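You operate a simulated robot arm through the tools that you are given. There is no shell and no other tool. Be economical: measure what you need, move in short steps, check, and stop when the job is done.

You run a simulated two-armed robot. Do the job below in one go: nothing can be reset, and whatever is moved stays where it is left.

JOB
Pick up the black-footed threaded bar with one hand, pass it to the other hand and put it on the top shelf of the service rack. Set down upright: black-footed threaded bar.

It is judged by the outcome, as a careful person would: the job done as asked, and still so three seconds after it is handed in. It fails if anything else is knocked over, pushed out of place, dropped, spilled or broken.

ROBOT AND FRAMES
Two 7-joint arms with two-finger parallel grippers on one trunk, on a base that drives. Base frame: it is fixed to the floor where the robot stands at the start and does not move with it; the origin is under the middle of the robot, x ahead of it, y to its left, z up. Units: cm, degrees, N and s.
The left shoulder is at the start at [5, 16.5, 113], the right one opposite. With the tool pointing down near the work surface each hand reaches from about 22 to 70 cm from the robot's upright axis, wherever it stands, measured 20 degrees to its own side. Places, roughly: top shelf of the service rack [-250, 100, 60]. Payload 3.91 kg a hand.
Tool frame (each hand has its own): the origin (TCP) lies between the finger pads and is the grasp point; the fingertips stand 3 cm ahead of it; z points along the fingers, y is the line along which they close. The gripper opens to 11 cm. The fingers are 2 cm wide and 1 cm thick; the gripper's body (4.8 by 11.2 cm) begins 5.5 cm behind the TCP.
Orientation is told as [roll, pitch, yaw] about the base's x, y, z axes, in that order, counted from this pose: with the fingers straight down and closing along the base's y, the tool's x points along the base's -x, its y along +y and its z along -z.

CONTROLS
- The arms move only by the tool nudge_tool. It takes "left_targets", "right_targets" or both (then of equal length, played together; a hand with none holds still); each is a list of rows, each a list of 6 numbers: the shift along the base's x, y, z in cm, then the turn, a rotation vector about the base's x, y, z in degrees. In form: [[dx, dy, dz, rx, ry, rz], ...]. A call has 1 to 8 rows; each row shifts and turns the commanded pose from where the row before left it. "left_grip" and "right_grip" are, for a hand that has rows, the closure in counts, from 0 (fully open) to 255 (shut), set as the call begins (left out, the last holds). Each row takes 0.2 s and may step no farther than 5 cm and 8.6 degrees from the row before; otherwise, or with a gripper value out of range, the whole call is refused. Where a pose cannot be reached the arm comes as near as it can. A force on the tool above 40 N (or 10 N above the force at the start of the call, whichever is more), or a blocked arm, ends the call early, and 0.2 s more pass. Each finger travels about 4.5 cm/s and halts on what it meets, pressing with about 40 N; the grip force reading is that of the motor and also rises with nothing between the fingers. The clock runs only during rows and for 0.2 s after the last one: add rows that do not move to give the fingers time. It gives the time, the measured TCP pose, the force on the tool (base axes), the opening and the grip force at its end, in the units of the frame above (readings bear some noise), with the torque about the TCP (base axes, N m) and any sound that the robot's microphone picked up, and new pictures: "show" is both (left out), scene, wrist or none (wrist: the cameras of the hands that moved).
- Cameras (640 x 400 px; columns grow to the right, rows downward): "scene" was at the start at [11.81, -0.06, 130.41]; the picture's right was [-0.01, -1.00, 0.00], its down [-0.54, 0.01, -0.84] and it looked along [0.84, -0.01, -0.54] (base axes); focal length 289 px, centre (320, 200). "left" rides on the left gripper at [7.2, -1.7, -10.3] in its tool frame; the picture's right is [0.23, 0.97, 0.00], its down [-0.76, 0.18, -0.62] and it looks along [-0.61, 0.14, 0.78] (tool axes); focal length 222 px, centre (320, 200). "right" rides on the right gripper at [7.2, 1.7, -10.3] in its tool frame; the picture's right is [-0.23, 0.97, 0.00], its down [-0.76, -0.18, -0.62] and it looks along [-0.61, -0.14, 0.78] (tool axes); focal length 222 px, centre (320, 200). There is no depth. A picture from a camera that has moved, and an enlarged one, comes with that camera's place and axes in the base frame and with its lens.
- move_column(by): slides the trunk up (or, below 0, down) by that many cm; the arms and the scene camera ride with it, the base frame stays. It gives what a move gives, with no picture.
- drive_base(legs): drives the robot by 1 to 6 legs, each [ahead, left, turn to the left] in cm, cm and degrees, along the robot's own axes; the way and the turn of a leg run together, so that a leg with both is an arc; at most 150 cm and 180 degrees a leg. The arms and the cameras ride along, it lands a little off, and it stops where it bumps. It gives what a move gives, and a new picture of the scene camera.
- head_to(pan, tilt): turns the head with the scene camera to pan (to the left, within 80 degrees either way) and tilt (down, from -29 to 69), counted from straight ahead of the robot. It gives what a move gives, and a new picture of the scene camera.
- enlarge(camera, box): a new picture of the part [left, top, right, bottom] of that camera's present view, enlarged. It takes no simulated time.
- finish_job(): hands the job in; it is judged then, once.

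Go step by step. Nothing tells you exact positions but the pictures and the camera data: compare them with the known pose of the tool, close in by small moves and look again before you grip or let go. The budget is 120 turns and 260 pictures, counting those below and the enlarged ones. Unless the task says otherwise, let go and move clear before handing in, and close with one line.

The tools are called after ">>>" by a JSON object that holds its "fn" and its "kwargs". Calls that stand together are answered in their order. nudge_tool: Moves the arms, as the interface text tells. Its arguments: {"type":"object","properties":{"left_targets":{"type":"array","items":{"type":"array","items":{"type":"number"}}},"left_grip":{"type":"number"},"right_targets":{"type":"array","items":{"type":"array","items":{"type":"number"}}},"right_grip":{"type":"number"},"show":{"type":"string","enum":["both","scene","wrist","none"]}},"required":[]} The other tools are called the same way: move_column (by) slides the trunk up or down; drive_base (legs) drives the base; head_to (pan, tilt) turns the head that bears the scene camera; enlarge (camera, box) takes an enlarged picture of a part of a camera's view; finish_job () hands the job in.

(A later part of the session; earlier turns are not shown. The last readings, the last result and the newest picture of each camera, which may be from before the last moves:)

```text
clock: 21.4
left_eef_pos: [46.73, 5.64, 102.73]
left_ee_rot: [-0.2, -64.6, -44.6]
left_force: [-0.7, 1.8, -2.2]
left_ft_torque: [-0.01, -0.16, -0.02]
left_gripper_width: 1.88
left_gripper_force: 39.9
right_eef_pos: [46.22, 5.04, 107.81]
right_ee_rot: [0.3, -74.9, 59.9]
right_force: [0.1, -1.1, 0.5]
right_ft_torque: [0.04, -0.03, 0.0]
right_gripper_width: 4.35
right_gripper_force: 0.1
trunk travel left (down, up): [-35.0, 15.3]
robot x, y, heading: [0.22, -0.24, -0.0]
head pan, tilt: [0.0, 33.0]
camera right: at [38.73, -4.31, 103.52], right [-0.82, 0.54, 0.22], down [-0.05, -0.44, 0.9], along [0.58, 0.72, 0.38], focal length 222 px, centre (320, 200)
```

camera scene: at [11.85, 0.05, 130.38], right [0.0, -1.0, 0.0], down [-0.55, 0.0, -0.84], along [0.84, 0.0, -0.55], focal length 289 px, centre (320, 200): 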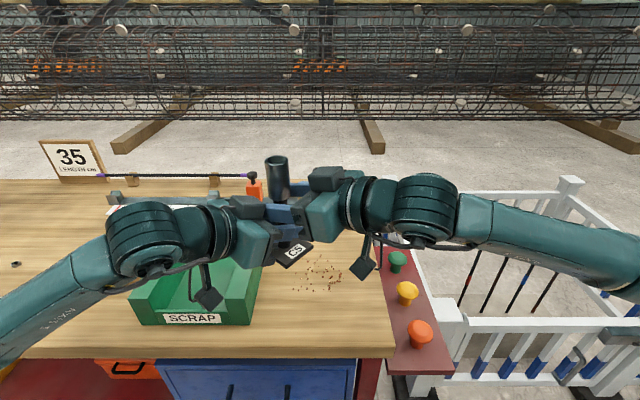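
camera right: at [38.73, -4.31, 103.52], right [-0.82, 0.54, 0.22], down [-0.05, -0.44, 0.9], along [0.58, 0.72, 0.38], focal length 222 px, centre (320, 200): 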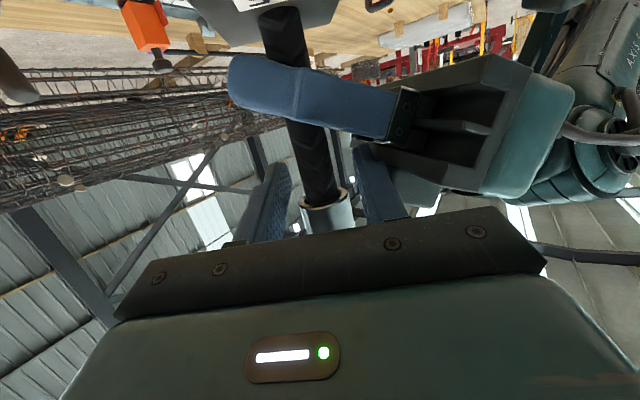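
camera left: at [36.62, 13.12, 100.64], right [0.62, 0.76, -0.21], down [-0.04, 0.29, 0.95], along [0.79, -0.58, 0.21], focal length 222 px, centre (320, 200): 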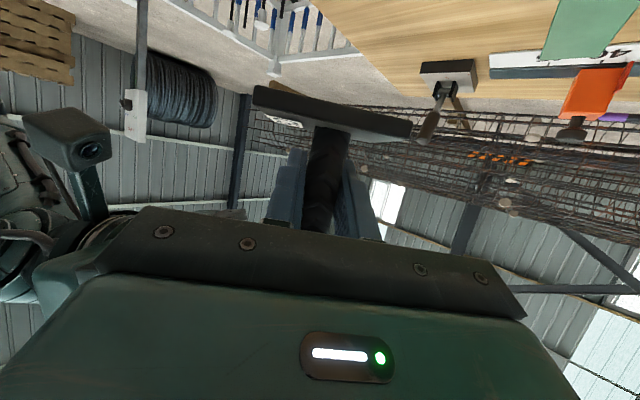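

The contact is gone. The right hand withdraws along its axis.

>>> {"fn": "nudge_tool", "kwargs": {"right_targets": [[-0.72, -1.26, 0.39, 0, 0, 0], [-0.97, -1.67, 0.52, 0, 0, 0], [-0.97, -1.67, 0.52, 0, 0, 0], [-1.45, -2.5, 0.78, 0, 0, 0], [-1.45, -2.5, 0.78, 0, 0, 0], [-1.45, -2.5, 0.78, 0, 0, 0]]}}

```text
clock: 22.8
left_eef_pos: [46.56, 5.54, 102.95]
left_ee_rot: [-0.2, -64.7, -44.8]
left_force: [-0.6, -0.8, -2.4]
left_ft_torque: [0.11, -0.12, 0.04]
left_gripper_width: 1.87
left_gripper_force: 40.0
right_eef_pos: [39.11, -6.98, 111.49]
right_ee_rot: [0.1, -75.0, 59.9]
right_force: [0.6, -0.5, 0.0]
right_ft_torque: [0.04, 0.01, -0.01]
right_gripper_width: 4.43
right_gripper_force: 0.2
trunk travel left (down, up): [-35.0, 15.3]
robot x, y, heading: [-0.07, -0.16, -0.0]
head pan, tilt: [0.0, 33.0]
camera scene: at [11.82, 0.02, 130.38], right [0.0, -1.0, 0.0], down [-0.54, 0.0, -0.84], along [0.84, 0.0, -0.54], focal length 289 px, centre (320, 200)
camera right: at [31.71, -16.32, 107.2], right [-0.81, 0.54, 0.22], down [-0.05, -0.44, 0.9], along [0.58, 0.72, 0.38], focal length 222 px, centre (320, 200)
```

scene: 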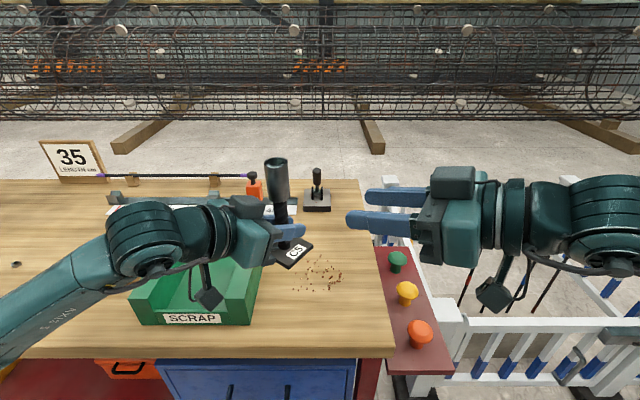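
right: 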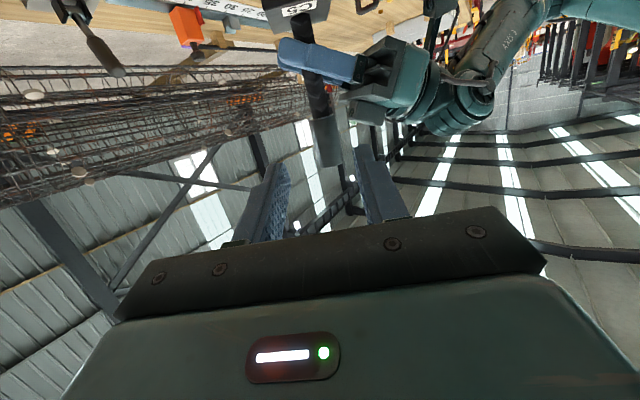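

The left hand holds the bar alone and it is upright. Next I'll look toward the rack behind-left before driving.

>>> {"fn": "head_to", "kwargs": {"pan": 80, "tilt": 25}}

>>> {"fn": "head_to", "kwargs": {"pan": -80, "tilt": 25}}

```text
clock: 24.3
left_eef_pos: [46.78, 5.58, 102.79]
left_ee_rot: [-0.2, -64.8, -44.7]
left_force: [0.6, -0.4, -0.7]
left_ft_torque: [0.0, -0.01, -0.01]
left_gripper_width: 1.91
left_gripper_force: 40.2
right_eef_pos: [39.21, -6.86, 111.38]
right_ee_rot: [0.0, -74.9, 59.9]
right_force: [0.2, 0.0, 0.8]
right_ft_torque: [0.01, -0.01, -0.01]
right_gripper_width: 4.46
right_gripper_force: 0.1
trunk travel left (down, up): [-35.0, 15.3]
robot x, y, heading: [0.03, 0.21, 0.2]
head pan, tilt: [80.0, 25.0]
camera scene: at [4.55, 9.12, 131.65], right [0.98, -0.17, 0.0], down [-0.07, -0.42, -0.91], along [0.16, 0.89, -0.42], focal length 289 px, centre (320, 200)
```

scene: 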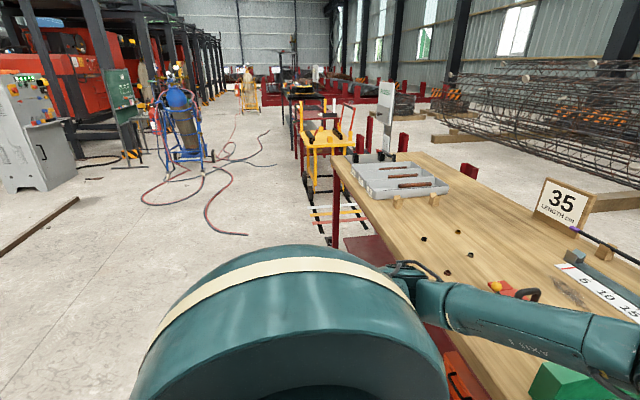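

```text
clock: 26.8
left_eef_pos: [46.66, 5.59, 102.85]
left_ee_rot: [-0.3, -64.7, -44.7]
left_force: [-1.6, 0.2, -2.9]
left_ft_torque: [0.0, -0.04, 0.02]
left_gripper_width: 1.92
left_gripper_force: 39.9
right_eef_pos: [39.06, -6.88, 111.48]
right_ee_rot: [0.1, -74.9, 59.9]
right_force: [-1.5, 0.1, 0.5]
right_ft_torque: [0.02, 0.0, 0.0]
right_gripper_width: 4.45
right_gripper_force: 0.0
trunk travel left (down, up): [-35.0, 15.3]
robot x, y, heading: [0.01, -0.07, 0.3]
head pan, tilt: [-80.0, 25.0]
camera scene: at [4.55, -9.03, 131.65], right [-0.98, -0.17, 0.0], down [-0.07, 0.42, -0.91], along [0.16, -0.89, -0.42], focal length 289 px, centre (320, 200)
```

scene: 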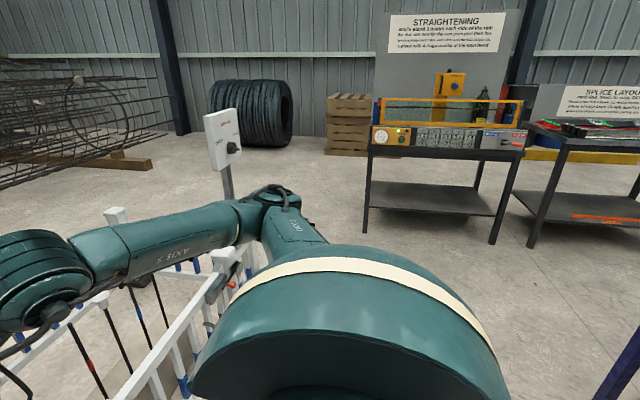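

Paths to the left look open. I'll raise the trunk a bit, look ahead again to check the bar, then back slowly away from the bench.

>>> {"fn": "move_column", "kwargs": {"by": 4}}

>>> {"fn": "head_to", "kwargs": {"pan": 40, "tilt": 30}}

>>> {"fn": "drive_base", "kwargs": {"legs": [[-32, 0, 0]]}}

```text
clock: 27.6
left_eef_pos: [46.68, 5.44, 106.86]
left_ee_rot: [-0.3, -64.7, -44.7]
left_force: [-0.6, 0.2, -7.6]
left_ft_torque: [0.01, -0.03, 0.0]
left_gripper_width: 1.89
left_gripper_force: 39.7
right_eef_pos: [39.09, -7.0, 115.33]
right_ee_rot: [0.2, -74.9, 59.8]
right_force: [-0.4, -0.1, 0.0]
right_ft_torque: [0.05, -0.02, -0.01]
right_gripper_width: 4.44
right_gripper_force: 0.0
trunk travel left (down, up): [-39.0, 11.3]
robot x, y, heading: [0.04, -0.23, -0.0]
head pan, tilt: [-80.0, 25.0]
```

```text
clock: 29.6
left_eef_pos: [46.77, 5.46, 106.9]
left_ee_rot: [-0.2, -64.7, -44.7]
left_force: [-1.2, 0.5, -6.8]
left_ft_torque: [-0.04, -0.06, -0.01]
left_gripper_width: 1.88
left_gripper_force: 39.6
right_eef_pos: [39.13, -7.01, 115.41]
right_ee_rot: [0.1, -74.9, 60.0]
right_force: [-0.3, 0.2, 0.5]
right_ft_torque: [0.02, 0.01, 0.01]
right_gripper_width: 4.48
right_gripper_force: 0.0
trunk travel left (down, up): [-39.0, 11.3]
robot x, y, heading: [-0.04, -0.16, -0.1]
head pan, tilt: [40.0, 30.0]
camera scene: at [9.88, 5.86, 134.85], right [0.64, -0.77, 0.0], down [-0.38, -0.32, -0.87], along [0.66, 0.56, -0.5], focal length 289 px, centre (320, 200)
```

scene: 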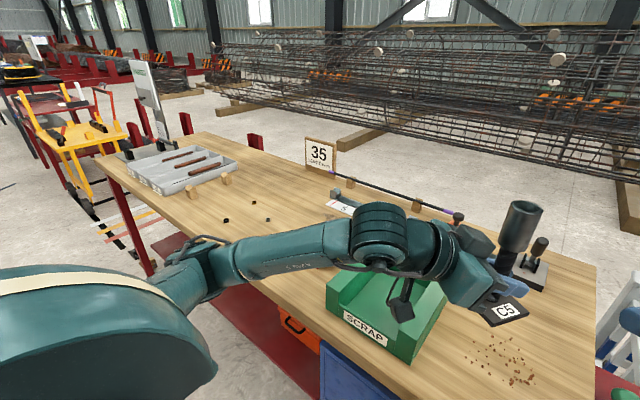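

```text
clock: 31.7
left_eef_pos: [14.75, 5.22, 106.85]
left_ee_rot: [-0.2, -64.7, -45.4]
left_force: [-0.4, 0.0, -7.3]
left_ft_torque: [-0.01, 0.01, 0.02]
left_gripper_width: 1.86
left_gripper_force: 39.7
right_eef_pos: [7.04, -7.16, 115.52]
right_ee_rot: [-0.1, -74.9, 59.5]
right_force: [-0.1, -0.5, 0.8]
right_ft_torque: [-0.03, 0.01, -0.01]
right_gripper_width: 4.44
right_gripper_force: 0.0
trunk travel left (down, up): [-39.0, 11.3]
robot x, y, heading: [-31.85, -0.14, -0.4]
head pan, tilt: [40.0, 30.0]
camera scene: at [-22.1, 5.93, 134.85], right [0.63, -0.77, 0.0], down [-0.39, -0.32, -0.87], along [0.67, 0.55, -0.5], focal length 289 px, centre (320, 200)
```

scene: 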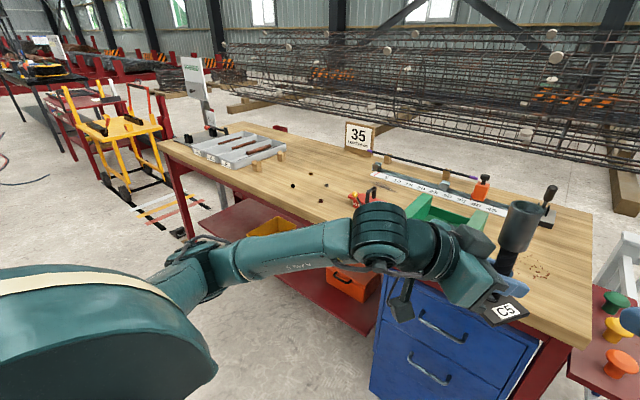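

The bar is clear of the bench. I'll check how it sits in the left hand.

>>> {"fn": "enlarge", "kwargs": {"camera": "scene", "box": [400, 180, 600, 340]}}

>>> {"fn": "enlarge", "kwargs": {"camera": "left", "box": [200, 20, 480, 240]}}

```text
2.50 times, centred on (500, 260) of scene
camera zoom: at [-22.1, 5.93, 134.85], right [0.63, -0.77, 0.0], down [-0.39, -0.32, -0.87], along [0.67, 0.55, -0.5], focal length 724 px, centre (-130, 50)
```

zoom: 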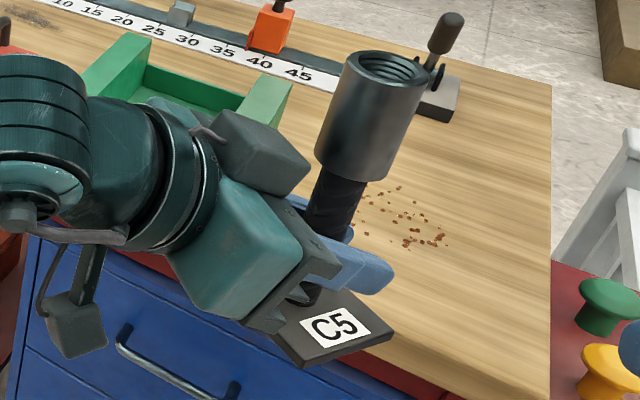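

```text
1.82 times, centred on (340, 130) of left
camera zoom: at [4.71, 12.86, 104.66], right [0.63, 0.75, -0.21], down [-0.04, 0.3, 0.95], along [0.78, -0.59, 0.21], focal length 404 px, centre (284, 327)
```

zoom: 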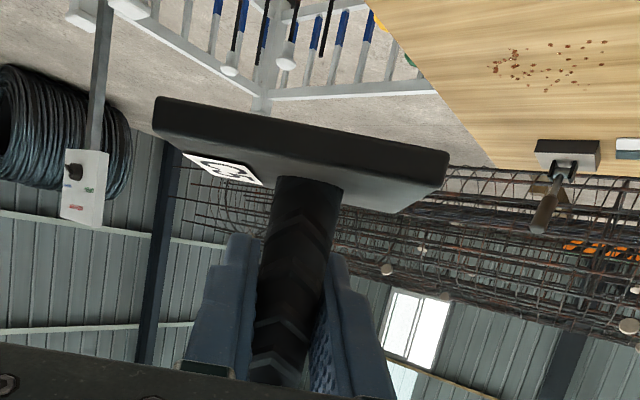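

The left hand holds the bar by friction and it hasn't slid. I'll turn left in stages to see the way to the rack.

>>> {"fn": "drive_base", "kwargs": {"legs": [[0, 0, 60]]}}

>>> {"fn": "head_to", "kwargs": {"pan": 70, "tilt": 25}}

```text
clock: 34.8
left_eef_pos: [-13.81, 43.54, 106.85]
left_ee_rot: [-0.4, -64.7, 15.8]
left_force: [-0.1, -0.8, -6.7]
left_ft_torque: [0.03, -0.01, 0.0]
left_gripper_width: 1.89
left_gripper_force: 40.7
right_eef_pos: [-6.71, 30.8, 115.4]
right_ee_rot: [0.1, -74.9, 120.2]
right_force: [0.0, -0.3, 0.1]
right_ft_torque: [-0.03, -0.01, 0.0]
right_gripper_width: 4.42
right_gripper_force: 0.0
trunk travel left (down, up): [-39.0, 11.3]
robot x, y, heading: [-31.81, 0.41, 60.6]
head pan, tilt: [40.0, 30.0]
camera scene: at [-32.2, 11.71, 134.85], right [0.98, 0.18, 0.0], down [0.09, -0.49, -0.87], along [-0.16, 0.85, -0.5], focal length 289 px, centre (320, 200)
```

scene: 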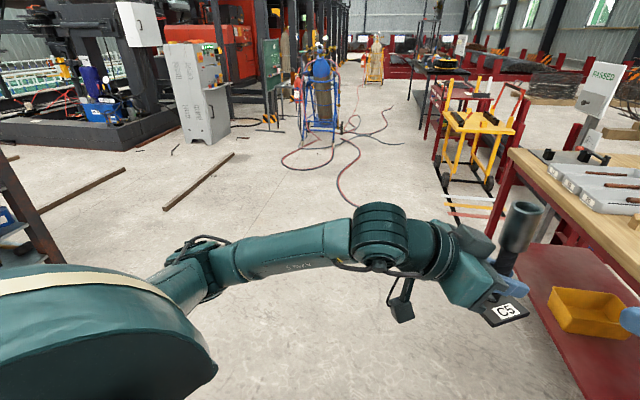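

```text
clock: 35.8
left_eef_pos: [-13.73, 43.51, 106.74]
left_ee_rot: [-0.3, -64.7, 15.7]
left_force: [0.1, 0.0, -8.3]
left_ft_torque: [0.0, 0.0, 0.01]
left_gripper_width: 1.89
left_gripper_force: 39.5
right_eef_pos: [-6.64, 30.77, 115.39]
right_ee_rot: [0.1, -74.9, 120.3]
right_force: [0.2, -0.3, -0.3]
right_ft_torque: [0.02, 0.02, -0.01]
right_gripper_width: 4.45
right_gripper_force: 0.1
trunk travel left (down, up): [-39.0, 11.3]
robot x, y, heading: [-31.81, 0.05, 60.6]
head pan, tilt: [70.0, 25.0]
camera scene: at [-36.52, 9.83, 135.65], right [0.76, 0.65, 0.0], down [0.27, -0.32, -0.91], along [-0.59, 0.69, -0.42], focal length 289 px, centre (320, 200)
```

scene: 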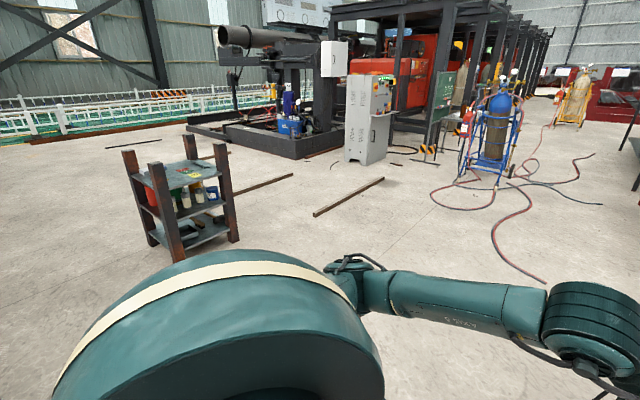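

I can see the service rack, with corner posts and some things on its top shelf. I'll enlarge it.

>>> {"fn": "enlarge", "kwargs": {"camera": "scene", "box": [100, 120, 260, 270]}}

>>> {"fn": "drive_base", "kwargs": {"legs": [[0, 0, 90]]}}

>>> {"fn": "head_to", "kwargs": {"pan": 0, "tilt": 25}}

```text
2.67 times, centred on (180, 195) of scene
camera zoom: at [-36.52, 9.83, 135.65], right [0.76, 0.65, 0.0], down [0.27, -0.32, -0.91], along [-0.59, 0.69, -0.42], focal length 772 px, centre (693, 213)
```

zoom: 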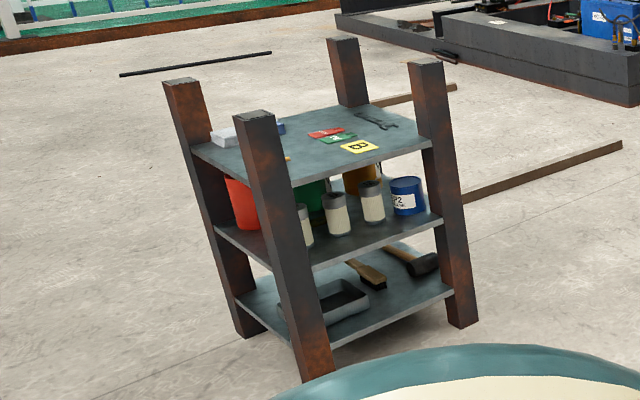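

```text
clock: 40.0
left_eef_pos: [-75.72, 17.07, 106.81]
left_ee_rot: [-0.3, -64.7, 107.3]
left_force: [-0.2, -0.2, -7.8]
left_ft_torque: [0.02, 0.01, 0.0]
left_gripper_width: 1.93
left_gripper_force: 40.3
right_eef_pos: [-63.4, 24.78, 115.48]
right_ee_rot: [0.2, -75.0, -148.0]
right_force: [0.0, -0.6, -0.3]
right_ft_torque: [-0.03, 0.01, -0.01]
right_gripper_width: 4.46
right_gripper_force: 0.1
trunk travel left (down, up): [-39.0, 11.3]
robot x, y, heading: [-32.17, 0.14, 152.0]
head pan, tilt: [70.0, 25.0]
camera scene: at [-41.52, -4.56, 135.65], right [-0.67, 0.74, 0.0], down [0.31, 0.28, -0.91], along [-0.67, -0.61, -0.42], focal length 289 px, centre (320, 200)
```

scene: 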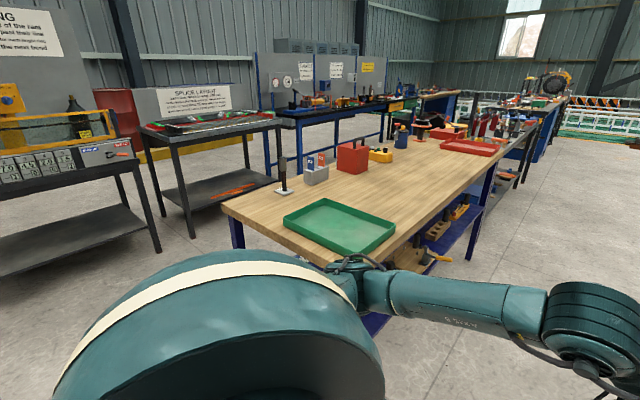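

```text
clock: 41.5
left_eef_pos: [-75.69, 17.17, 106.87]
left_ee_rot: [-0.3, -64.6, 107.3]
left_force: [0.8, -0.7, -6.9]
left_ft_torque: [0.02, 0.02, 0.01]
left_gripper_width: 1.92
left_gripper_force: 39.7
right_eef_pos: [-63.29, 24.75, 115.45]
right_ee_rot: [0.1, -75.1, -148.2]
right_force: [-0.2, -0.1, 1.0]
right_ft_torque: [0.0, -0.01, -0.03]
right_gripper_width: 4.43
right_gripper_force: 0.0
trunk travel left (down, up): [-39.0, 11.3]
robot x, y, heading: [-31.91, 0.11, 152.2]
head pan, tilt: [0.0, 25.0]
camera scene: at [-42.8, 5.93, 135.64], right [0.47, 0.88, 0.0], down [0.37, -0.2, -0.91], along [-0.8, 0.43, -0.42], focal length 289 px, centre (320, 200)
```

scene: 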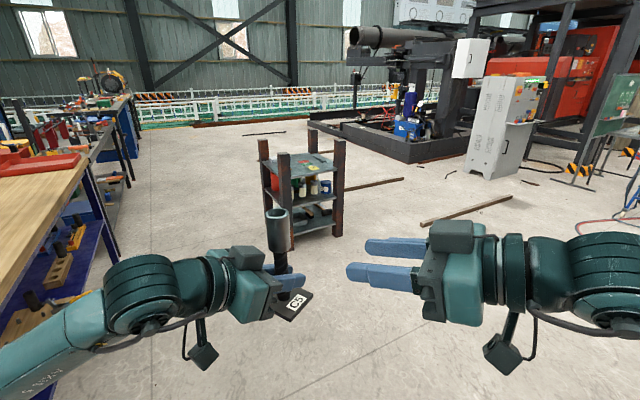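

The rack is ahead at roughly heading 155°, with the way clear. I'll turn slightly and drive toward it.

>>> {"fn": "drive_base", "kwargs": {"legs": [[0, 0, 3], [130, 0, 0]]}}

>>> {"fn": "head_to", "kwargs": {"pan": 0, "tilt": 40}}

```text
clock: 48.7
left_eef_pos: [-199.51, 73.07, 106.74]
left_ee_rot: [-0.3, -64.6, 110.1]
left_force: [-0.3, -0.3, -7.8]
left_ft_torque: [0.0, -0.02, -0.01]
left_gripper_width: 1.88
left_gripper_force: 39.5
right_eef_pos: [-187.44, 81.08, 115.36]
right_ee_rot: [0.2, -74.9, -145.5]
right_force: [0.1, -0.5, -0.4]
right_ft_torque: [0.0, 0.0, 0.0]
right_gripper_width: 4.42
right_gripper_force: 0.0
trunk travel left (down, up): [-39.0, 11.3]
robot x, y, heading: [-154.93, 58.04, 154.7]
head pan, tilt: [0.0, 25.0]
camera scene: at [-166.06, 63.3, 135.64], right [0.43, 0.9, 0.0], down [0.38, -0.18, -0.91], along [-0.82, 0.39, -0.42], focal length 289 px, centre (320, 200)
```

scene: 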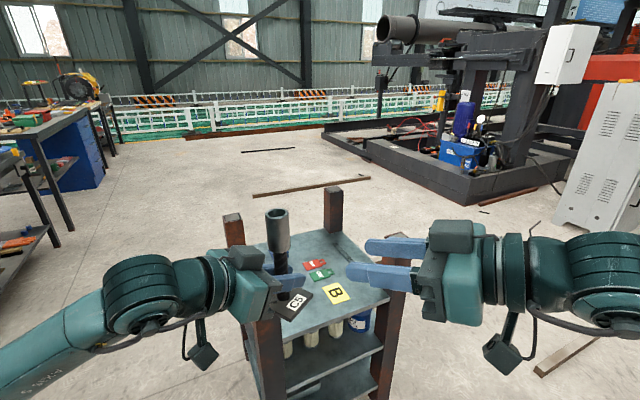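

```text
clock: 49.5
left_eef_pos: [-199.57, 72.94, 106.86]
left_ee_rot: [-0.4, -64.6, 110.0]
left_force: [-0.2, -0.3, -6.6]
left_ft_torque: [-0.03, 0.0, 0.0]
left_gripper_width: 1.9
left_gripper_force: 39.7
right_eef_pos: [-187.4, 81.11, 115.43]
right_ee_rot: [0.1, -75.0, -145.5]
right_force: [-0.1, -0.4, 0.0]
right_ft_torque: [-0.02, 0.0, 0.02]
right_gripper_width: 4.47
right_gripper_force: 0.1
trunk travel left (down, up): [-39.0, 11.3]
robot x, y, heading: [-154.67, 57.51, 154.5]
head pan, tilt: [0.0, 40.0]
camera scene: at [-165.4, 62.98, 133.32], right [0.43, 0.9, 0.0], down [0.58, -0.28, -0.77], along [-0.69, 0.33, -0.64], focal length 289 px, centre (320, 200)
```

scene: 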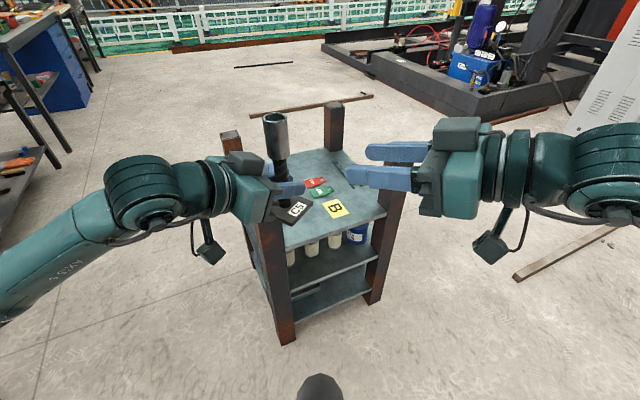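

The rack's front edge is near x≈-227, from y≈80 to 118, squared to the base axes. Cards lie around [-238, 104], and the front-left part of the shelf looks free. I'll turn to face it squarely and shift sideways so the left hand lines up with y≈95.

>>> {"fn": "drive_base", "kwargs": {"legs": [[0, 0, 25.5], [0, -48, 0]]}}

>>> {"fn": "head_to", "kwargs": {"pan": 10, "tilt": 40}}

```text
clock: 55.4
left_eef_pos: [-201.59, 99.44, 106.74]
left_ee_rot: [-0.3, -64.5, 135.4]
left_force: [0.5, 0.3, -7.2]
left_ft_torque: [-0.02, 0.02, 0.02]
left_gripper_width: 1.91
left_gripper_force: 40.1
right_eef_pos: [-194.08, 112.04, 115.47]
right_ee_rot: [0.1, -74.9, -120.1]
right_force: [0.2, 0.3, -0.6]
right_ft_torque: [0.01, -0.03, 0.01]
right_gripper_width: 4.45
right_gripper_force: 0.1
trunk travel left (down, up): [-39.0, 11.3]
robot x, y, heading: [-155.16, 105.52, -180.0]
head pan, tilt: [0.0, 40.0]
camera scene: at [-166.45, 105.14, 133.31], right [0.0, 1.0, 0.0], down [0.64, 0.0, -0.77], along [-0.77, 0.0, -0.64], focal length 289 px, centre (320, 200)
```

scene: 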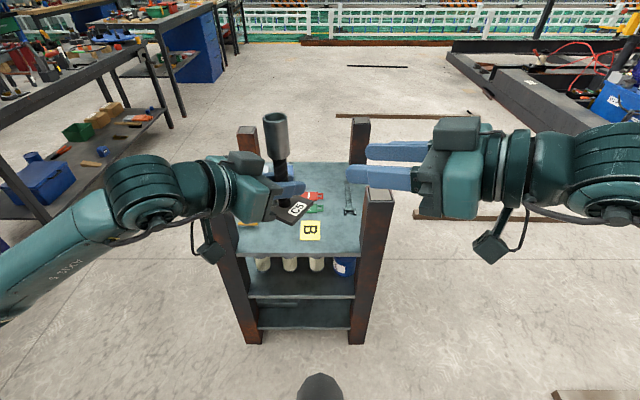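

```text
clock: 56.1
left_eef_pos: [-201.64, 99.4, 106.76]
left_ee_rot: [-0.4, -64.6, 135.5]
left_force: [-0.3, -0.4, -8.0]
left_ft_torque: [0.04, 0.03, -0.02]
left_gripper_width: 1.91
left_gripper_force: 40.1
right_eef_pos: [-194.05, 112.02, 115.47]
right_ee_rot: [0.1, -75.1, -120.1]
right_force: [-0.2, 0.7, 0.9]
right_ft_torque: [0.04, -0.01, 0.01]
right_gripper_width: 4.45
right_gripper_force: 0.1
trunk travel left (down, up): [-39.0, 11.3]
robot x, y, heading: [-154.77, 105.19, -179.9]
head pan, tilt: [10.0, 40.0]
camera scene: at [-166.32, 103.65, 133.31], right [-0.17, 0.98, 0.0], down [0.63, 0.11, -0.77], along [-0.75, -0.13, -0.64], focal length 289 px, centre (320, 200)
```

scene: 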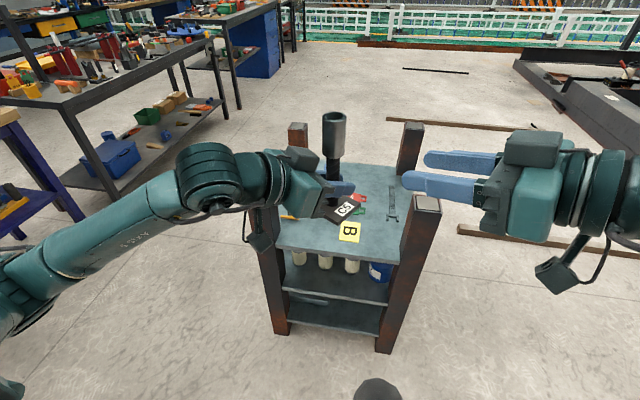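

The shelf front edge is at x≈-226.5, the yellow card covers about y 98–106, and the free spot is around [-234, 91]. I'll swing the left hand round to point straight ahead and over to y≈91, and take the right hand clear to the right.

>>> {"fn": "nudge_tool", "kwargs": {"left_targets": [[-0.2, -1.05, 0, 0, 0, 5.6], [-0.2, -1.05, 0, 0, 0, 5.6], [-0.2, -1.05, 0, 0, 0, 5.6], [-0.2, -1.05, 0, 0, 0, 5.6], [-0.2, -1.05, 0, 0, 0, 5.6], [-0.2, -1.05, 0, 0, 0, 5.6], [-0.2, -1.05, 0, 0, 0, 5.6], [-0.2, -1.05, 0, 0, 0, 5.6]], "right_targets": [[0.5, 2, 0, 0, 0, -5], [0.5, 2, 0, 0, 0, -5], [0.5, 2, 0, 0, 0, -5], [0.5, 2, 0, 0, 0, -5], [0.5, 2, 0, 0, 0, -5], [0.5, 2, 0, 0, 0, -5], [0.5, 2, 0, 0, 0, -5], [0.5, 2, 0, 0, 0, -5]], "show": "scene"}}

```text
clock: 57.9
left_eef_pos: [-203.35, 91.21, 106.85]
left_ee_rot: [-0.4, -64.6, -179.6]
left_force: [0.1, -0.2, -7.0]
left_ft_torque: [-0.03, 0.04, 0.03]
left_gripper_width: 1.91
left_gripper_force: 39.4
right_eef_pos: [-197.71, 130.02, 117.12]
right_ee_rot: [0.3, -74.9, -160.2]
right_force: [-0.4, -0.6, 0.7]
right_ft_torque: [0.02, 0.02, -0.02]
right_gripper_width: 4.45
right_gripper_force: 0.0
right hand out of reach, approached as far as the arm can: row 2, 3, 4, 5, 6, 7, 8
trunk travel left (down, up): [-39.0, 11.3]
robot x, y, heading: [-155.07, 105.29, -179.9]
head pan, tilt: [10.0, 40.0]
camera scene: at [-166.31, 103.65, 133.31], right [-0.18, 0.98, 0.0], down [0.63, 0.11, -0.77], along [-0.75, -0.13, -0.64], focal length 289 px, centre (320, 200)
```

scene: 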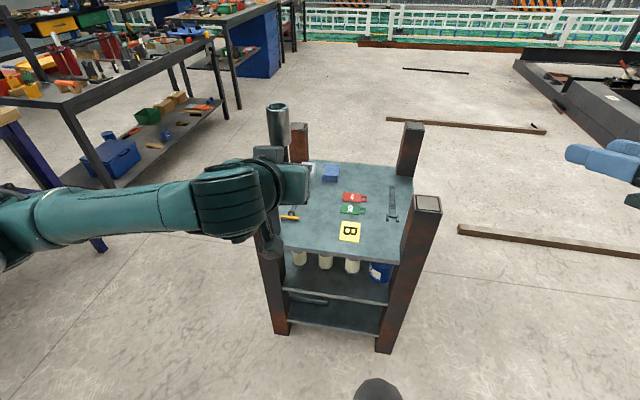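

The shelf front is well seen now. I'll enlarge it to choose the spot.

>>> {"fn": "enlarge", "kwargs": {"camera": "scene", "box": [240, 150, 460, 290]}}

>>> {"fn": "enlarge", "kwargs": {"camera": "left", "box": [120, 0, 520, 250]}}

```text
2.86 times, centred on (350, 220) of scene
camera zoom: at [-166.31, 103.65, 133.31], right [-0.18, 0.98, 0.0], down [0.63, 0.11, -0.77], along [-0.75, -0.13, -0.64], focal length 827 px, centre (234, 143)
```

zoom: 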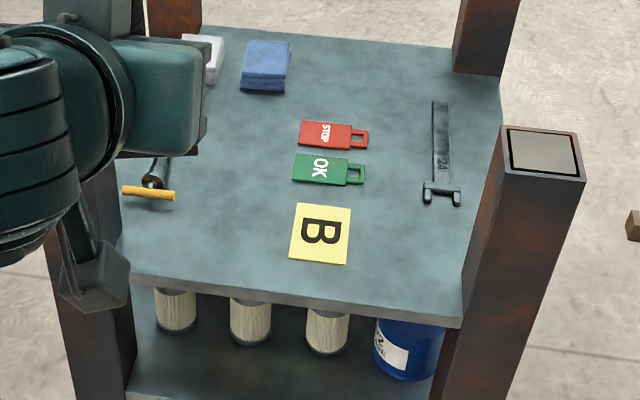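

```text
1.60 times, centred on (320, 125) of left
camera zoom: at [-190.97, 92.78, 104.61], right [0.1, -0.97, -0.21], down [0.24, -0.18, 0.95], along [-0.97, -0.14, 0.21], focal length 355 px, centre (320, 320)
```

zoom: 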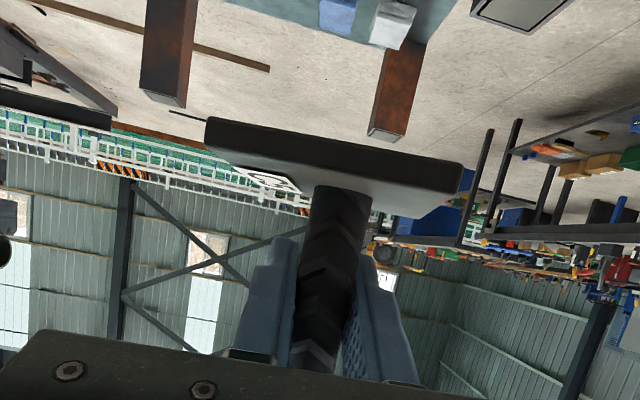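

Free spot confirmed: bar to go to about [-233, 91], with the foot spanning y 87–95. I'll drive 18 cm forward.

>>> {"fn": "drive_base", "kwargs": {"legs": [[18, 0, 0]]}}

>>> {"fn": "head_to", "kwargs": {"pan": 15, "tilt": 50}}

```text
clock: 59.4
left_eef_pos: [-221.81, 91.12, 106.76]
left_ee_rot: [-0.2, -64.5, -180.0]
left_force: [-0.7, 0.2, -6.5]
left_ft_torque: [-0.03, 0.01, -0.02]
left_gripper_width: 1.91
left_gripper_force: 40.0
right_eef_pos: [-216.06, 130.04, 116.98]
right_ee_rot: [0.2, -74.9, -160.2]
right_force: [0.6, 0.4, 0.1]
right_ft_torque: [0.0, 0.0, 0.03]
right_gripper_width: 4.44
right_gripper_force: 0.1
trunk travel left (down, up): [-39.0, 11.3]
robot x, y, heading: [-173.11, 105.08, 179.8]
head pan, tilt: [10.0, 40.0]
camera scene: at [-184.7, 103.65, 133.3], right [-0.17, 0.98, 0.0], down [0.63, 0.11, -0.77], along [-0.75, -0.13, -0.64], focal length 289 px, centre (320, 200)
```

scene: 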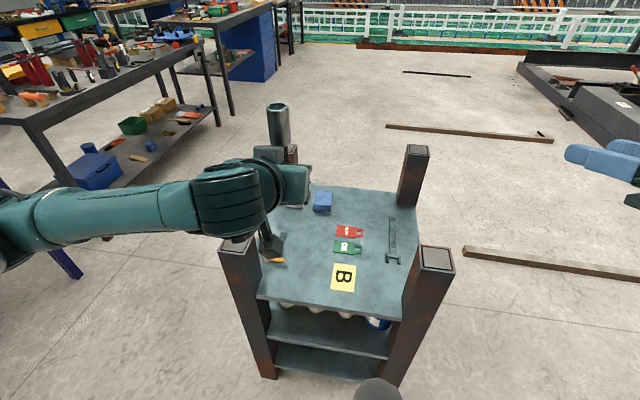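

```text
clock: 60.1
left_eef_pos: [-221.65, 91.18, 106.73]
left_ee_rot: [-0.3, -64.4, -180.0]
left_force: [0.9, 0.1, -7.2]
left_ft_torque: [-0.02, 0.01, -0.02]
left_gripper_width: 1.92
left_gripper_force: 40.1
right_eef_pos: [-216.08, 130.01, 117.1]
right_ee_rot: [0.2, -74.8, -160.1]
right_force: [-0.9, 0.4, 0.6]
right_ft_torque: [-0.03, 0.03, 0.0]
right_gripper_width: 4.44
right_gripper_force: 0.0
trunk travel left (down, up): [-39.0, 11.3]
robot x, y, heading: [-173.3, 104.94, 180.1]
head pan, tilt: [15.0, 50.0]
camera scene: at [-183.69, 103.13, 131.9], right [-0.26, 0.97, 0.0], down [0.74, 0.2, -0.64], along [-0.62, -0.17, -0.77], focal length 289 px, centre (320, 200)
```

scene: 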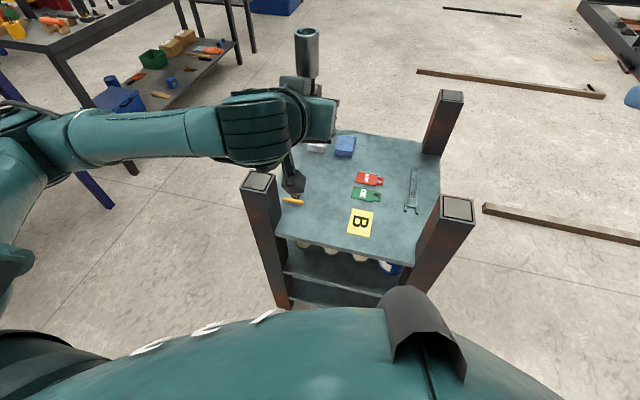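

I'll extend the left hand out over the spot at height and correct a slight sideways lean of about 3.5°.

>>> {"fn": "nudge_tool", "kwargs": {"left_targets": [[-1.4, 0, 0, -0.43, 0, 0], [-1.4, 0, 0, -0.43, 0, 0], [-1.4, 0, 0, -0.43, 0, 0], [-1.4, 0, 0, -0.43, 0, 0], [-1.4, 0, 0, -0.43, 0, 0], [-1.4, 0, 0, -0.43, 0, 0], [-1.4, 0, 0, -0.43, 0, 0], [-1.4, 0, 0, -0.43, 0, 0]], "right_targets": [[1, 0, 0, 0, 0, 0], [1, 0, 0, 0, 0, 0], [1, 0, 0, 0, 0, 0], [1, 0, 0, 0, 0, 0], [1, 0, 0, 0, 0, 0], [1, 0, 0, 0, 0, 0], [1, 0, 0, 0, 0, 0], [1, 0, 0, 0, 0, 0]]}}

```text
clock: 61.9
left_eef_pos: [-232.98, 91.07, 106.79]
left_ee_rot: [7.7, -64.3, 172.8]
left_force: [0.0, 0.3, -6.8]
left_ft_torque: [0.0, 0.02, 0.04]
left_gripper_width: 1.92
left_gripper_force: 39.8
right_eef_pos: [-213.99, 132.9, 119.07]
right_ee_rot: [0.3, -74.7, -160.2]
right_force: [-0.3, 0.5, -0.7]
right_ft_torque: [0.0, 0.02, 0.0]
right_gripper_width: 4.43
right_gripper_force: 0.0
right hand out of reach, approached as far as the arm can: row 1, 2, 3, 4, 5, 6, 7, 8
trunk travel left (down, up): [-39.0, 11.3]
robot x, y, heading: [-173.21, 105.04, 179.9]
head pan, tilt: [15.0, 50.0]
camera scene: at [-183.7, 103.14, 131.89], right [-0.26, 0.97, 0.0], down [0.74, 0.2, -0.64], along [-0.62, -0.17, -0.77], focal length 289 px, centre (320, 200)
camera right: at [-202.2, 135.57, 114.8], right [0.28, -0.93, 0.22], down [0.32, 0.31, 0.9], along [-0.91, -0.18, 0.38], focal length 222 px, centre (320, 200)
camera left: at [-220.49, 92.56, 104.6], right [0.09, -0.98, -0.15], down [0.23, -0.12, 0.96], along [-0.97, -0.13, 0.22], focal length 222 px, centre (320, 200)
```

scene: 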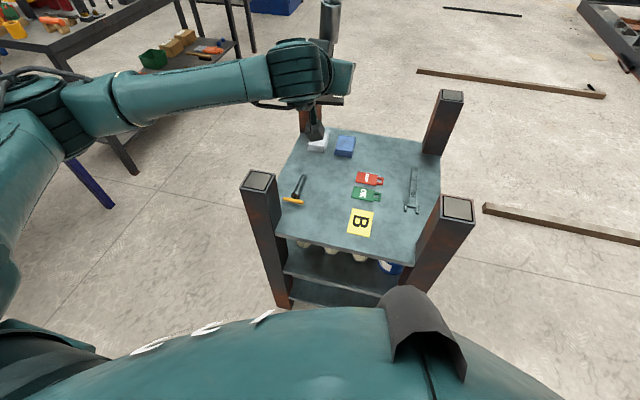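
right: 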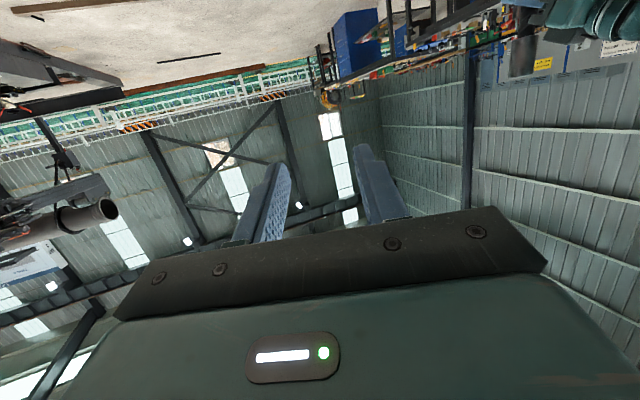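
left: 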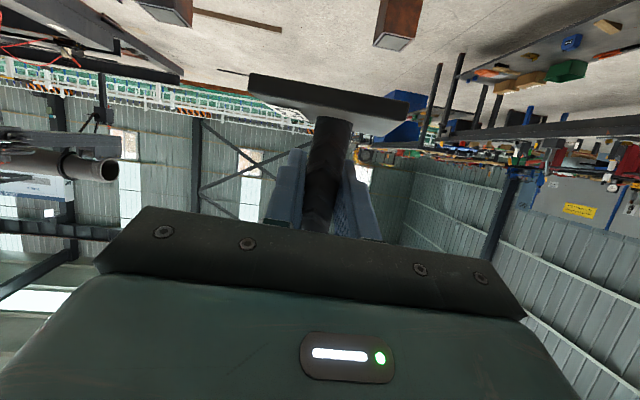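

The bar is upright over the spot, but lowering would bring the left forearm near the front-left post. I'll shift the base to the right and move the hand back over the spot, so the forearm comes in straighter.

>>> {"fn": "drive_base", "kwargs": {"legs": [[0, -13, 0]]}}

>>> {"fn": "nudge_tool", "kwargs": {"left_targets": [[0, -1.7, 0, 0, 0, 0], [0, -1.7, 0, 0, 0, 0], [0, -1.7, 0, 0, 0, 0], [0, -1.7, 0, 0, 0, 0], [0, -1.7, 0, 0, 0, 0], [0, -1.7, 0, 0, 0, 0], [0, -1.6, 0, 0, 0, 0], [0, -1.2, 0, 0, 0, 0]], "show": "scene"}}

>>> {"fn": "head_to", "kwargs": {"pan": 35, "tilt": 45}}

```text
clock: 63.7
left_eef_pos: [-232.84, 103.71, 106.91]
left_ee_rot: [7.7, -64.3, 172.9]
left_force: [-0.3, -0.4, -8.4]
left_ft_torque: [0.0, 0.02, 0.01]
left_gripper_width: 1.9
left_gripper_force: 39.8
right_eef_pos: [-213.97, 145.66, 119.09]
right_ee_rot: [0.3, -74.8, -160.1]
right_force: [-0.1, 0.3, -0.8]
right_ft_torque: [0.03, 0.0, 0.01]
right_gripper_width: 4.45
right_gripper_force: 0.1
trunk travel left (down, up): [-39.0, 11.3]
robot x, y, heading: [-173.19, 117.91, -180.2]
head pan, tilt: [15.0, 50.0]
camera scene: at [-183.7, 115.85, 131.89], right [-0.26, 0.97, 0.0], down [0.74, 0.2, -0.64], along [-0.62, -0.17, -0.77], focal length 289 px, centre (320, 200)
```

scene: 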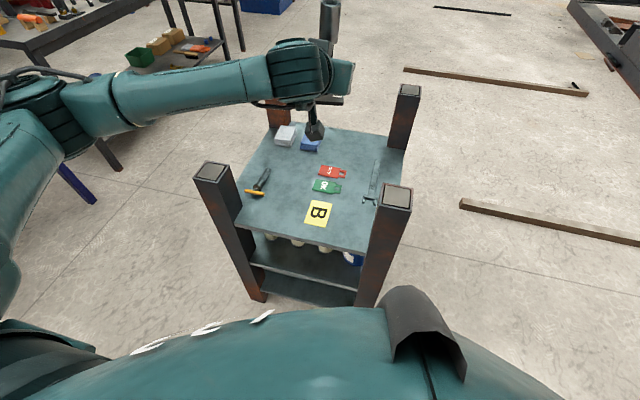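

```text
clock: 65.5
left_eef_pos: [-232.88, 90.86, 106.87]
left_ee_rot: [7.5, -64.3, 173.0]
left_force: [0.1, 0.1, -6.7]
left_ft_torque: [-0.08, -0.01, 0.03]
left_gripper_width: 1.94
left_gripper_force: 40.1
right_eef_pos: [-214.05, 145.6, 119.07]
right_ee_rot: [0.1, -74.8, -160.0]
right_force: [-0.2, 0.5, 0.4]
right_ft_torque: [-0.02, 0.01, 0.02]
right_gripper_width: 4.41
right_gripper_force: 0.0
trunk travel left (down, up): [-39.0, 11.3]
robot x, y, heading: [-173.16, 117.76, -180.0]
head pan, tilt: [15.0, 50.0]
camera scene: at [-183.7, 115.78, 131.89], right [-0.26, 0.97, 0.0], down [0.74, 0.2, -0.64], along [-0.62, -0.17, -0.77], focal length 289 px, centre (320, 200)
```

scene: 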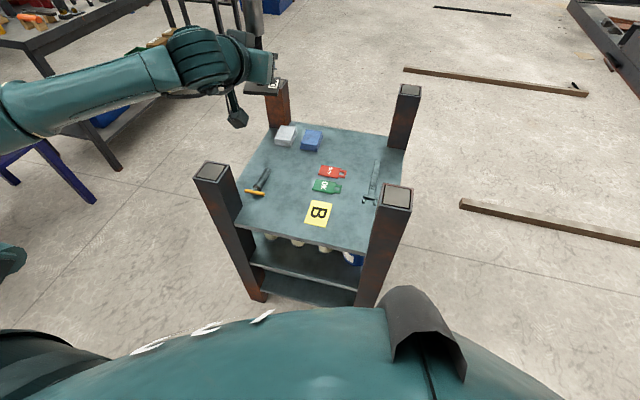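

```text
clock: 66.3
left_eef_pos: [-232.93, 90.92, 106.92]
left_ee_rot: [7.7, -64.3, 173.1]
left_force: [0.8, 0.2, -7.6]
left_ft_torque: [-0.06, 0.04, -0.01]
left_gripper_width: 1.93
left_gripper_force: 39.9
right_eef_pos: [-214.09, 145.74, 119.01]
right_ee_rot: [0.2, -74.8, -160.0]
right_force: [0.0, -0.9, 0.7]
right_ft_torque: [0.01, 0.01, -0.03]
right_gripper_width: 4.45
right_gripper_force: 0.0
trunk travel left (down, up): [-39.0, 11.3]
robot x, y, heading: [-173.15, 117.96, -179.9]
head pan, tilt: [35.0, 45.0]
camera scene: at [-182.93, 113.13, 132.58], right [-0.57, 0.82, 0.0], down [0.58, 0.41, -0.71], along [-0.58, -0.41, -0.71], focal length 289 px, centre (320, 200)
```

scene: 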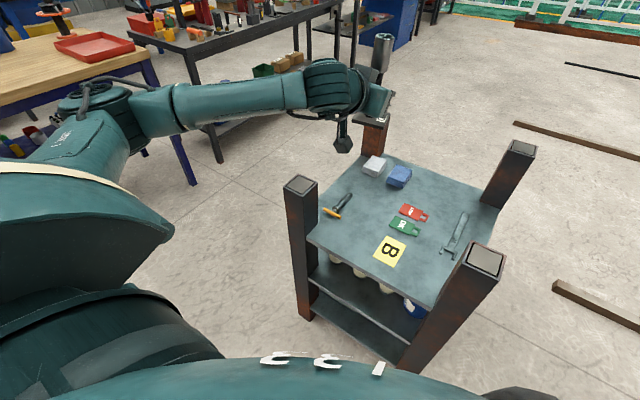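

There's now about 5 cm between forearm and post by my estimate. I'll lower the trunk in stages and watch.

>>> {"fn": "move_column", "kwargs": {"by": -22}}

>>> {"fn": "head_to", "kwargs": {"pan": 35, "tilt": 35}}

>>> {"fn": "enlarge", "kwargs": {"camera": "left", "box": [0, 0, 640, 400]}}

```text
clock: 68.7
left_eef_pos: [-232.8, 90.81, 84.86]
left_ee_rot: [7.7, -64.3, 172.9]
left_force: [0.7, -0.8, -7.3]
left_ft_torque: [0.03, 0.0, 0.0]
left_gripper_width: 1.92
left_gripper_force: 40.2
right_eef_pos: [-214.0, 145.72, 97.04]
right_ee_rot: [0.2, -74.9, -160.1]
right_force: [0.4, 0.3, 0.2]
right_ft_torque: [0.03, -0.03, 0.02]
right_gripper_width: 4.44
right_gripper_force: 0.0
trunk travel left (down, up): [-17.0, 33.3]
robot x, y, heading: [-172.79, 117.76, -180.3]
head pan, tilt: [35.0, 45.0]
```

```text
clock: 69.4
left_eef_pos: [-232.8, 90.84, 84.96]
left_ee_rot: [7.7, -64.2, 173.0]
left_force: [-0.4, 0.3, -6.4]
left_ft_torque: [0.0, 0.03, -0.03]
left_gripper_width: 1.9
left_gripper_force: 40.3
right_eef_pos: [-213.99, 145.58, 97.05]
right_ee_rot: [0.3, -74.8, -159.9]
right_force: [0.5, -0.1, 1.0]
right_ft_torque: [-0.03, 0.02, 0.02]
right_gripper_width: 4.44
right_gripper_force: 0.2
trunk travel left (down, up): [-17.0, 33.3]
robot x, y, heading: [-172.98, 117.81, -179.8]
head pan, tilt: [35.0, 35.0]
camera scene: at [-183.46, 112.75, 112.06], right [-0.57, 0.82, 0.0], down [0.47, 0.33, -0.82], along [-0.67, -0.47, -0.57], focal length 289 px, centre (320, 200)
```

scene: 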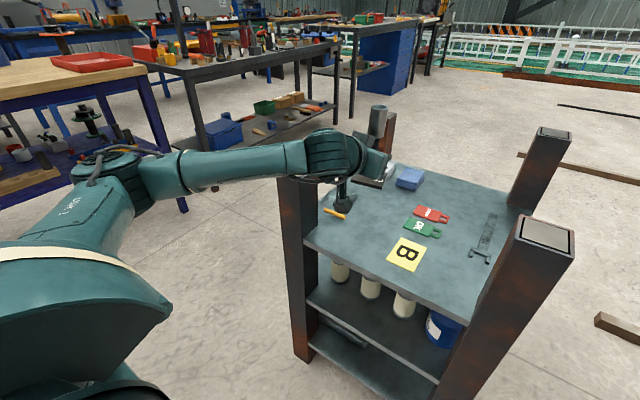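

```text
1.00 times, centred on (320, 200) of left (not enlarged: the box is as wide or as high as the picture)
camera zoom: at [-220.45, 92.33, 82.62], right [0.1, -0.98, -0.15], down [0.23, -0.12, 0.96], along [-0.97, -0.13, 0.22], focal length 222 px, centre (320, 200)
```

zoom: 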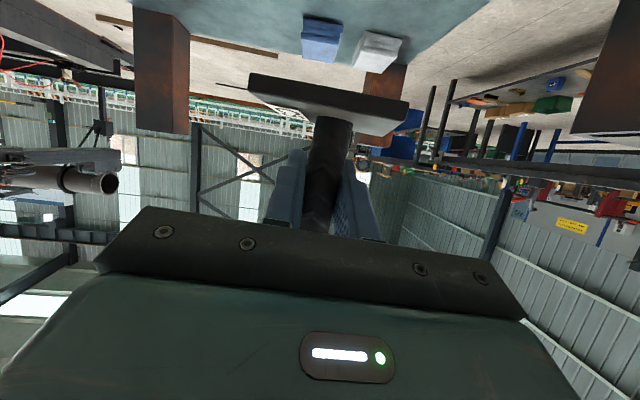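

New triangulation puts the shelf nearer z≈64, its front edge near x≈-223 and the post tops near z≈86. I'll shift the base 3.3 cm back and 2.5 cm right before lowering, for a better gap to the left post.

>>> {"fn": "drive_base", "kwargs": {"legs": [[-3.3, -2.7, 0]]}}

>>> {"fn": "head_to", "kwargs": {"pan": 40, "tilt": 55}}

```text
clock: 70.3
left_eef_pos: [-229.48, 93.48, 84.88]
left_ee_rot: [7.6, -64.3, 173.0]
left_force: [-0.7, 0.5, -7.8]
left_ft_torque: [0.01, -0.03, -0.01]
left_gripper_width: 1.89
left_gripper_force: 39.3
right_eef_pos: [-210.69, 148.29, 96.9]
right_ee_rot: [0.3, -74.7, -159.9]
right_force: [0.0, -0.1, 0.3]
right_ft_torque: [0.01, -0.03, 0.02]
right_gripper_width: 4.45
right_gripper_force: 0.0
trunk travel left (down, up): [-17.0, 33.3]
robot x, y, heading: [-169.93, 120.72, -179.9]
head pan, tilt: [35.0, 35.0]
camera scene: at [-180.17, 115.44, 112.07], right [-0.57, 0.82, 0.0], down [0.47, 0.33, -0.82], along [-0.67, -0.47, -0.57], focal length 289 px, centre (320, 200)
```

scene: 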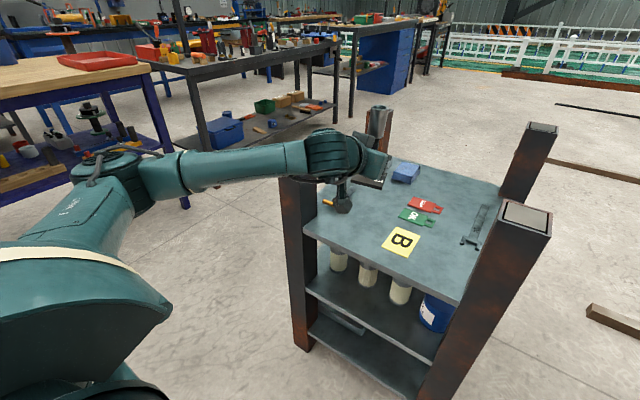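

```text
clock: 71.2
left_eef_pos: [-229.54, 93.47, 84.74]
left_ee_rot: [7.6, -64.3, 173.0]
left_force: [-1.0, 0.4, -7.6]
left_ft_torque: [0.02, -0.02, 0.0]
left_gripper_width: 1.91
left_gripper_force: 39.5
right_eef_pos: [-210.65, 148.33, 96.98]
right_ee_rot: [0.3, -74.8, -160.0]
right_force: [0.2, 0.0, 0.0]
right_ft_torque: [-0.01, -0.05, 0.01]
right_gripper_width: 4.44
right_gripper_force: 0.1
trunk travel left (down, up): [-17.0, 33.3]
robot x, y, heading: [-169.81, 120.54, -180.1]
head pan, tilt: [40.0, 55.0]
camera scene: at [-178.49, 115.85, 109.25], right [-0.64, 0.77, 0.0], down [0.63, 0.53, -0.57], along [-0.44, -0.37, -0.82], focal length 289 px, centre (320, 200)
```

scene: 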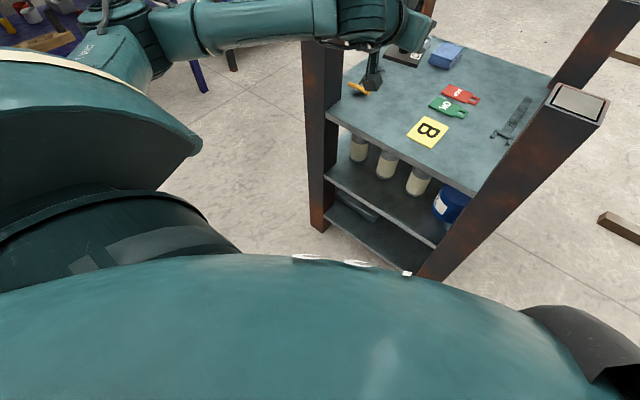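

Shelf front-left corner reads near [-222, 81.5], so there's a good gap now. I'll lower the trunk 12 cm, then check height.

>>> {"fn": "move_column", "kwargs": {"by": -11}}

>>> {"fn": "head_to", "kwargs": {"pan": 35, "tilt": 30}}

>>> {"fn": "enlarge", "kwargs": {"camera": "left", "box": [120, 0, 520, 250]}}

```text
clock: 72.6
left_eef_pos: [-229.52, 93.56, 73.91]
left_ee_rot: [7.7, -64.3, 173.0]
left_force: [0.5, -0.7, -7.0]
left_ft_torque: [-0.02, -0.01, 0.02]
left_gripper_width: 1.89
left_gripper_force: 40.2
right_eef_pos: [-210.58, 148.3, 86.11]
right_ee_rot: [0.4, -74.8, -160.0]
right_force: [-1.0, 0.3, 0.4]
right_ft_torque: [0.02, 0.03, -0.02]
right_gripper_width: 4.45
right_gripper_force: 0.1
trunk travel left (down, up): [-6.0, 44.3]
robot x, y, heading: [-170.2, 120.46, -180.1]
head pan, tilt: [40.0, 55.0]
```

```text
clock: 73.5
left_eef_pos: [-229.61, 93.5, 73.79]
left_ee_rot: [7.7, -64.3, 173.0]
left_force: [-0.2, -0.2, -6.6]
left_ft_torque: [-0.02, 0.0, -0.03]
left_gripper_width: 1.9
left_gripper_force: 39.4
right_eef_pos: [-210.58, 148.36, 85.94]
right_ee_rot: [0.3, -74.8, -159.9]
right_force: [-1.1, 0.1, -0.4]
right_ft_torque: [0.02, 0.01, -0.03]
right_gripper_width: 4.48
right_gripper_force: 0.2
trunk travel left (down, up): [-6.0, 44.3]
robot x, y, heading: [-169.49, 120.33, -179.9]
head pan, tilt: [35.0, 30.0]
camera scene: at [-180.37, 115.3, 101.84], right [-0.57, 0.82, 0.0], down [0.41, 0.29, -0.87], along [-0.71, -0.5, -0.5], focal length 289 px, centre (320, 200)
```

scene: 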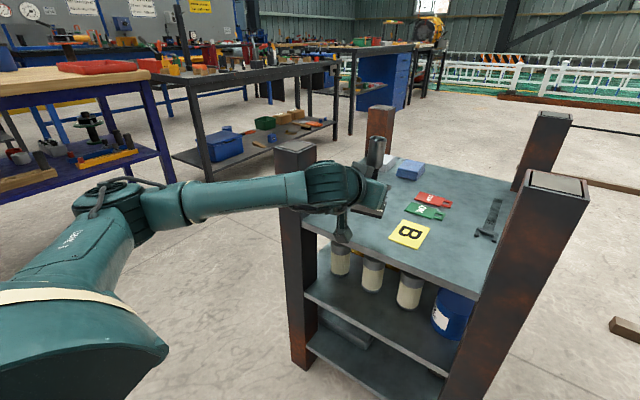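

```text
1.60 times, centred on (320, 125) of left
camera zoom: at [-217.16, 95.0, 71.61], right [0.1, -0.98, -0.15], down [0.23, -0.12, 0.96], along [-0.97, -0.13, 0.22], focal length 355 px, centre (320, 320)
```

zoom: 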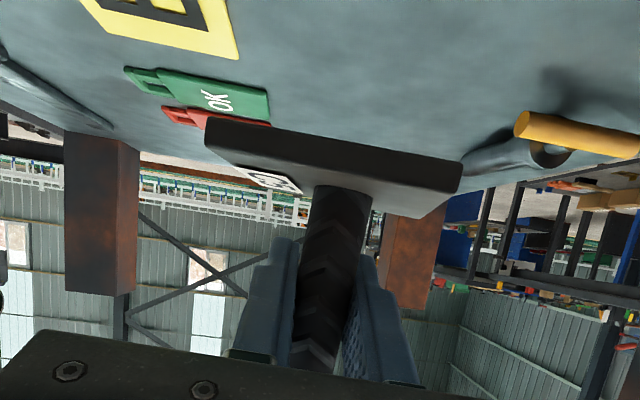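

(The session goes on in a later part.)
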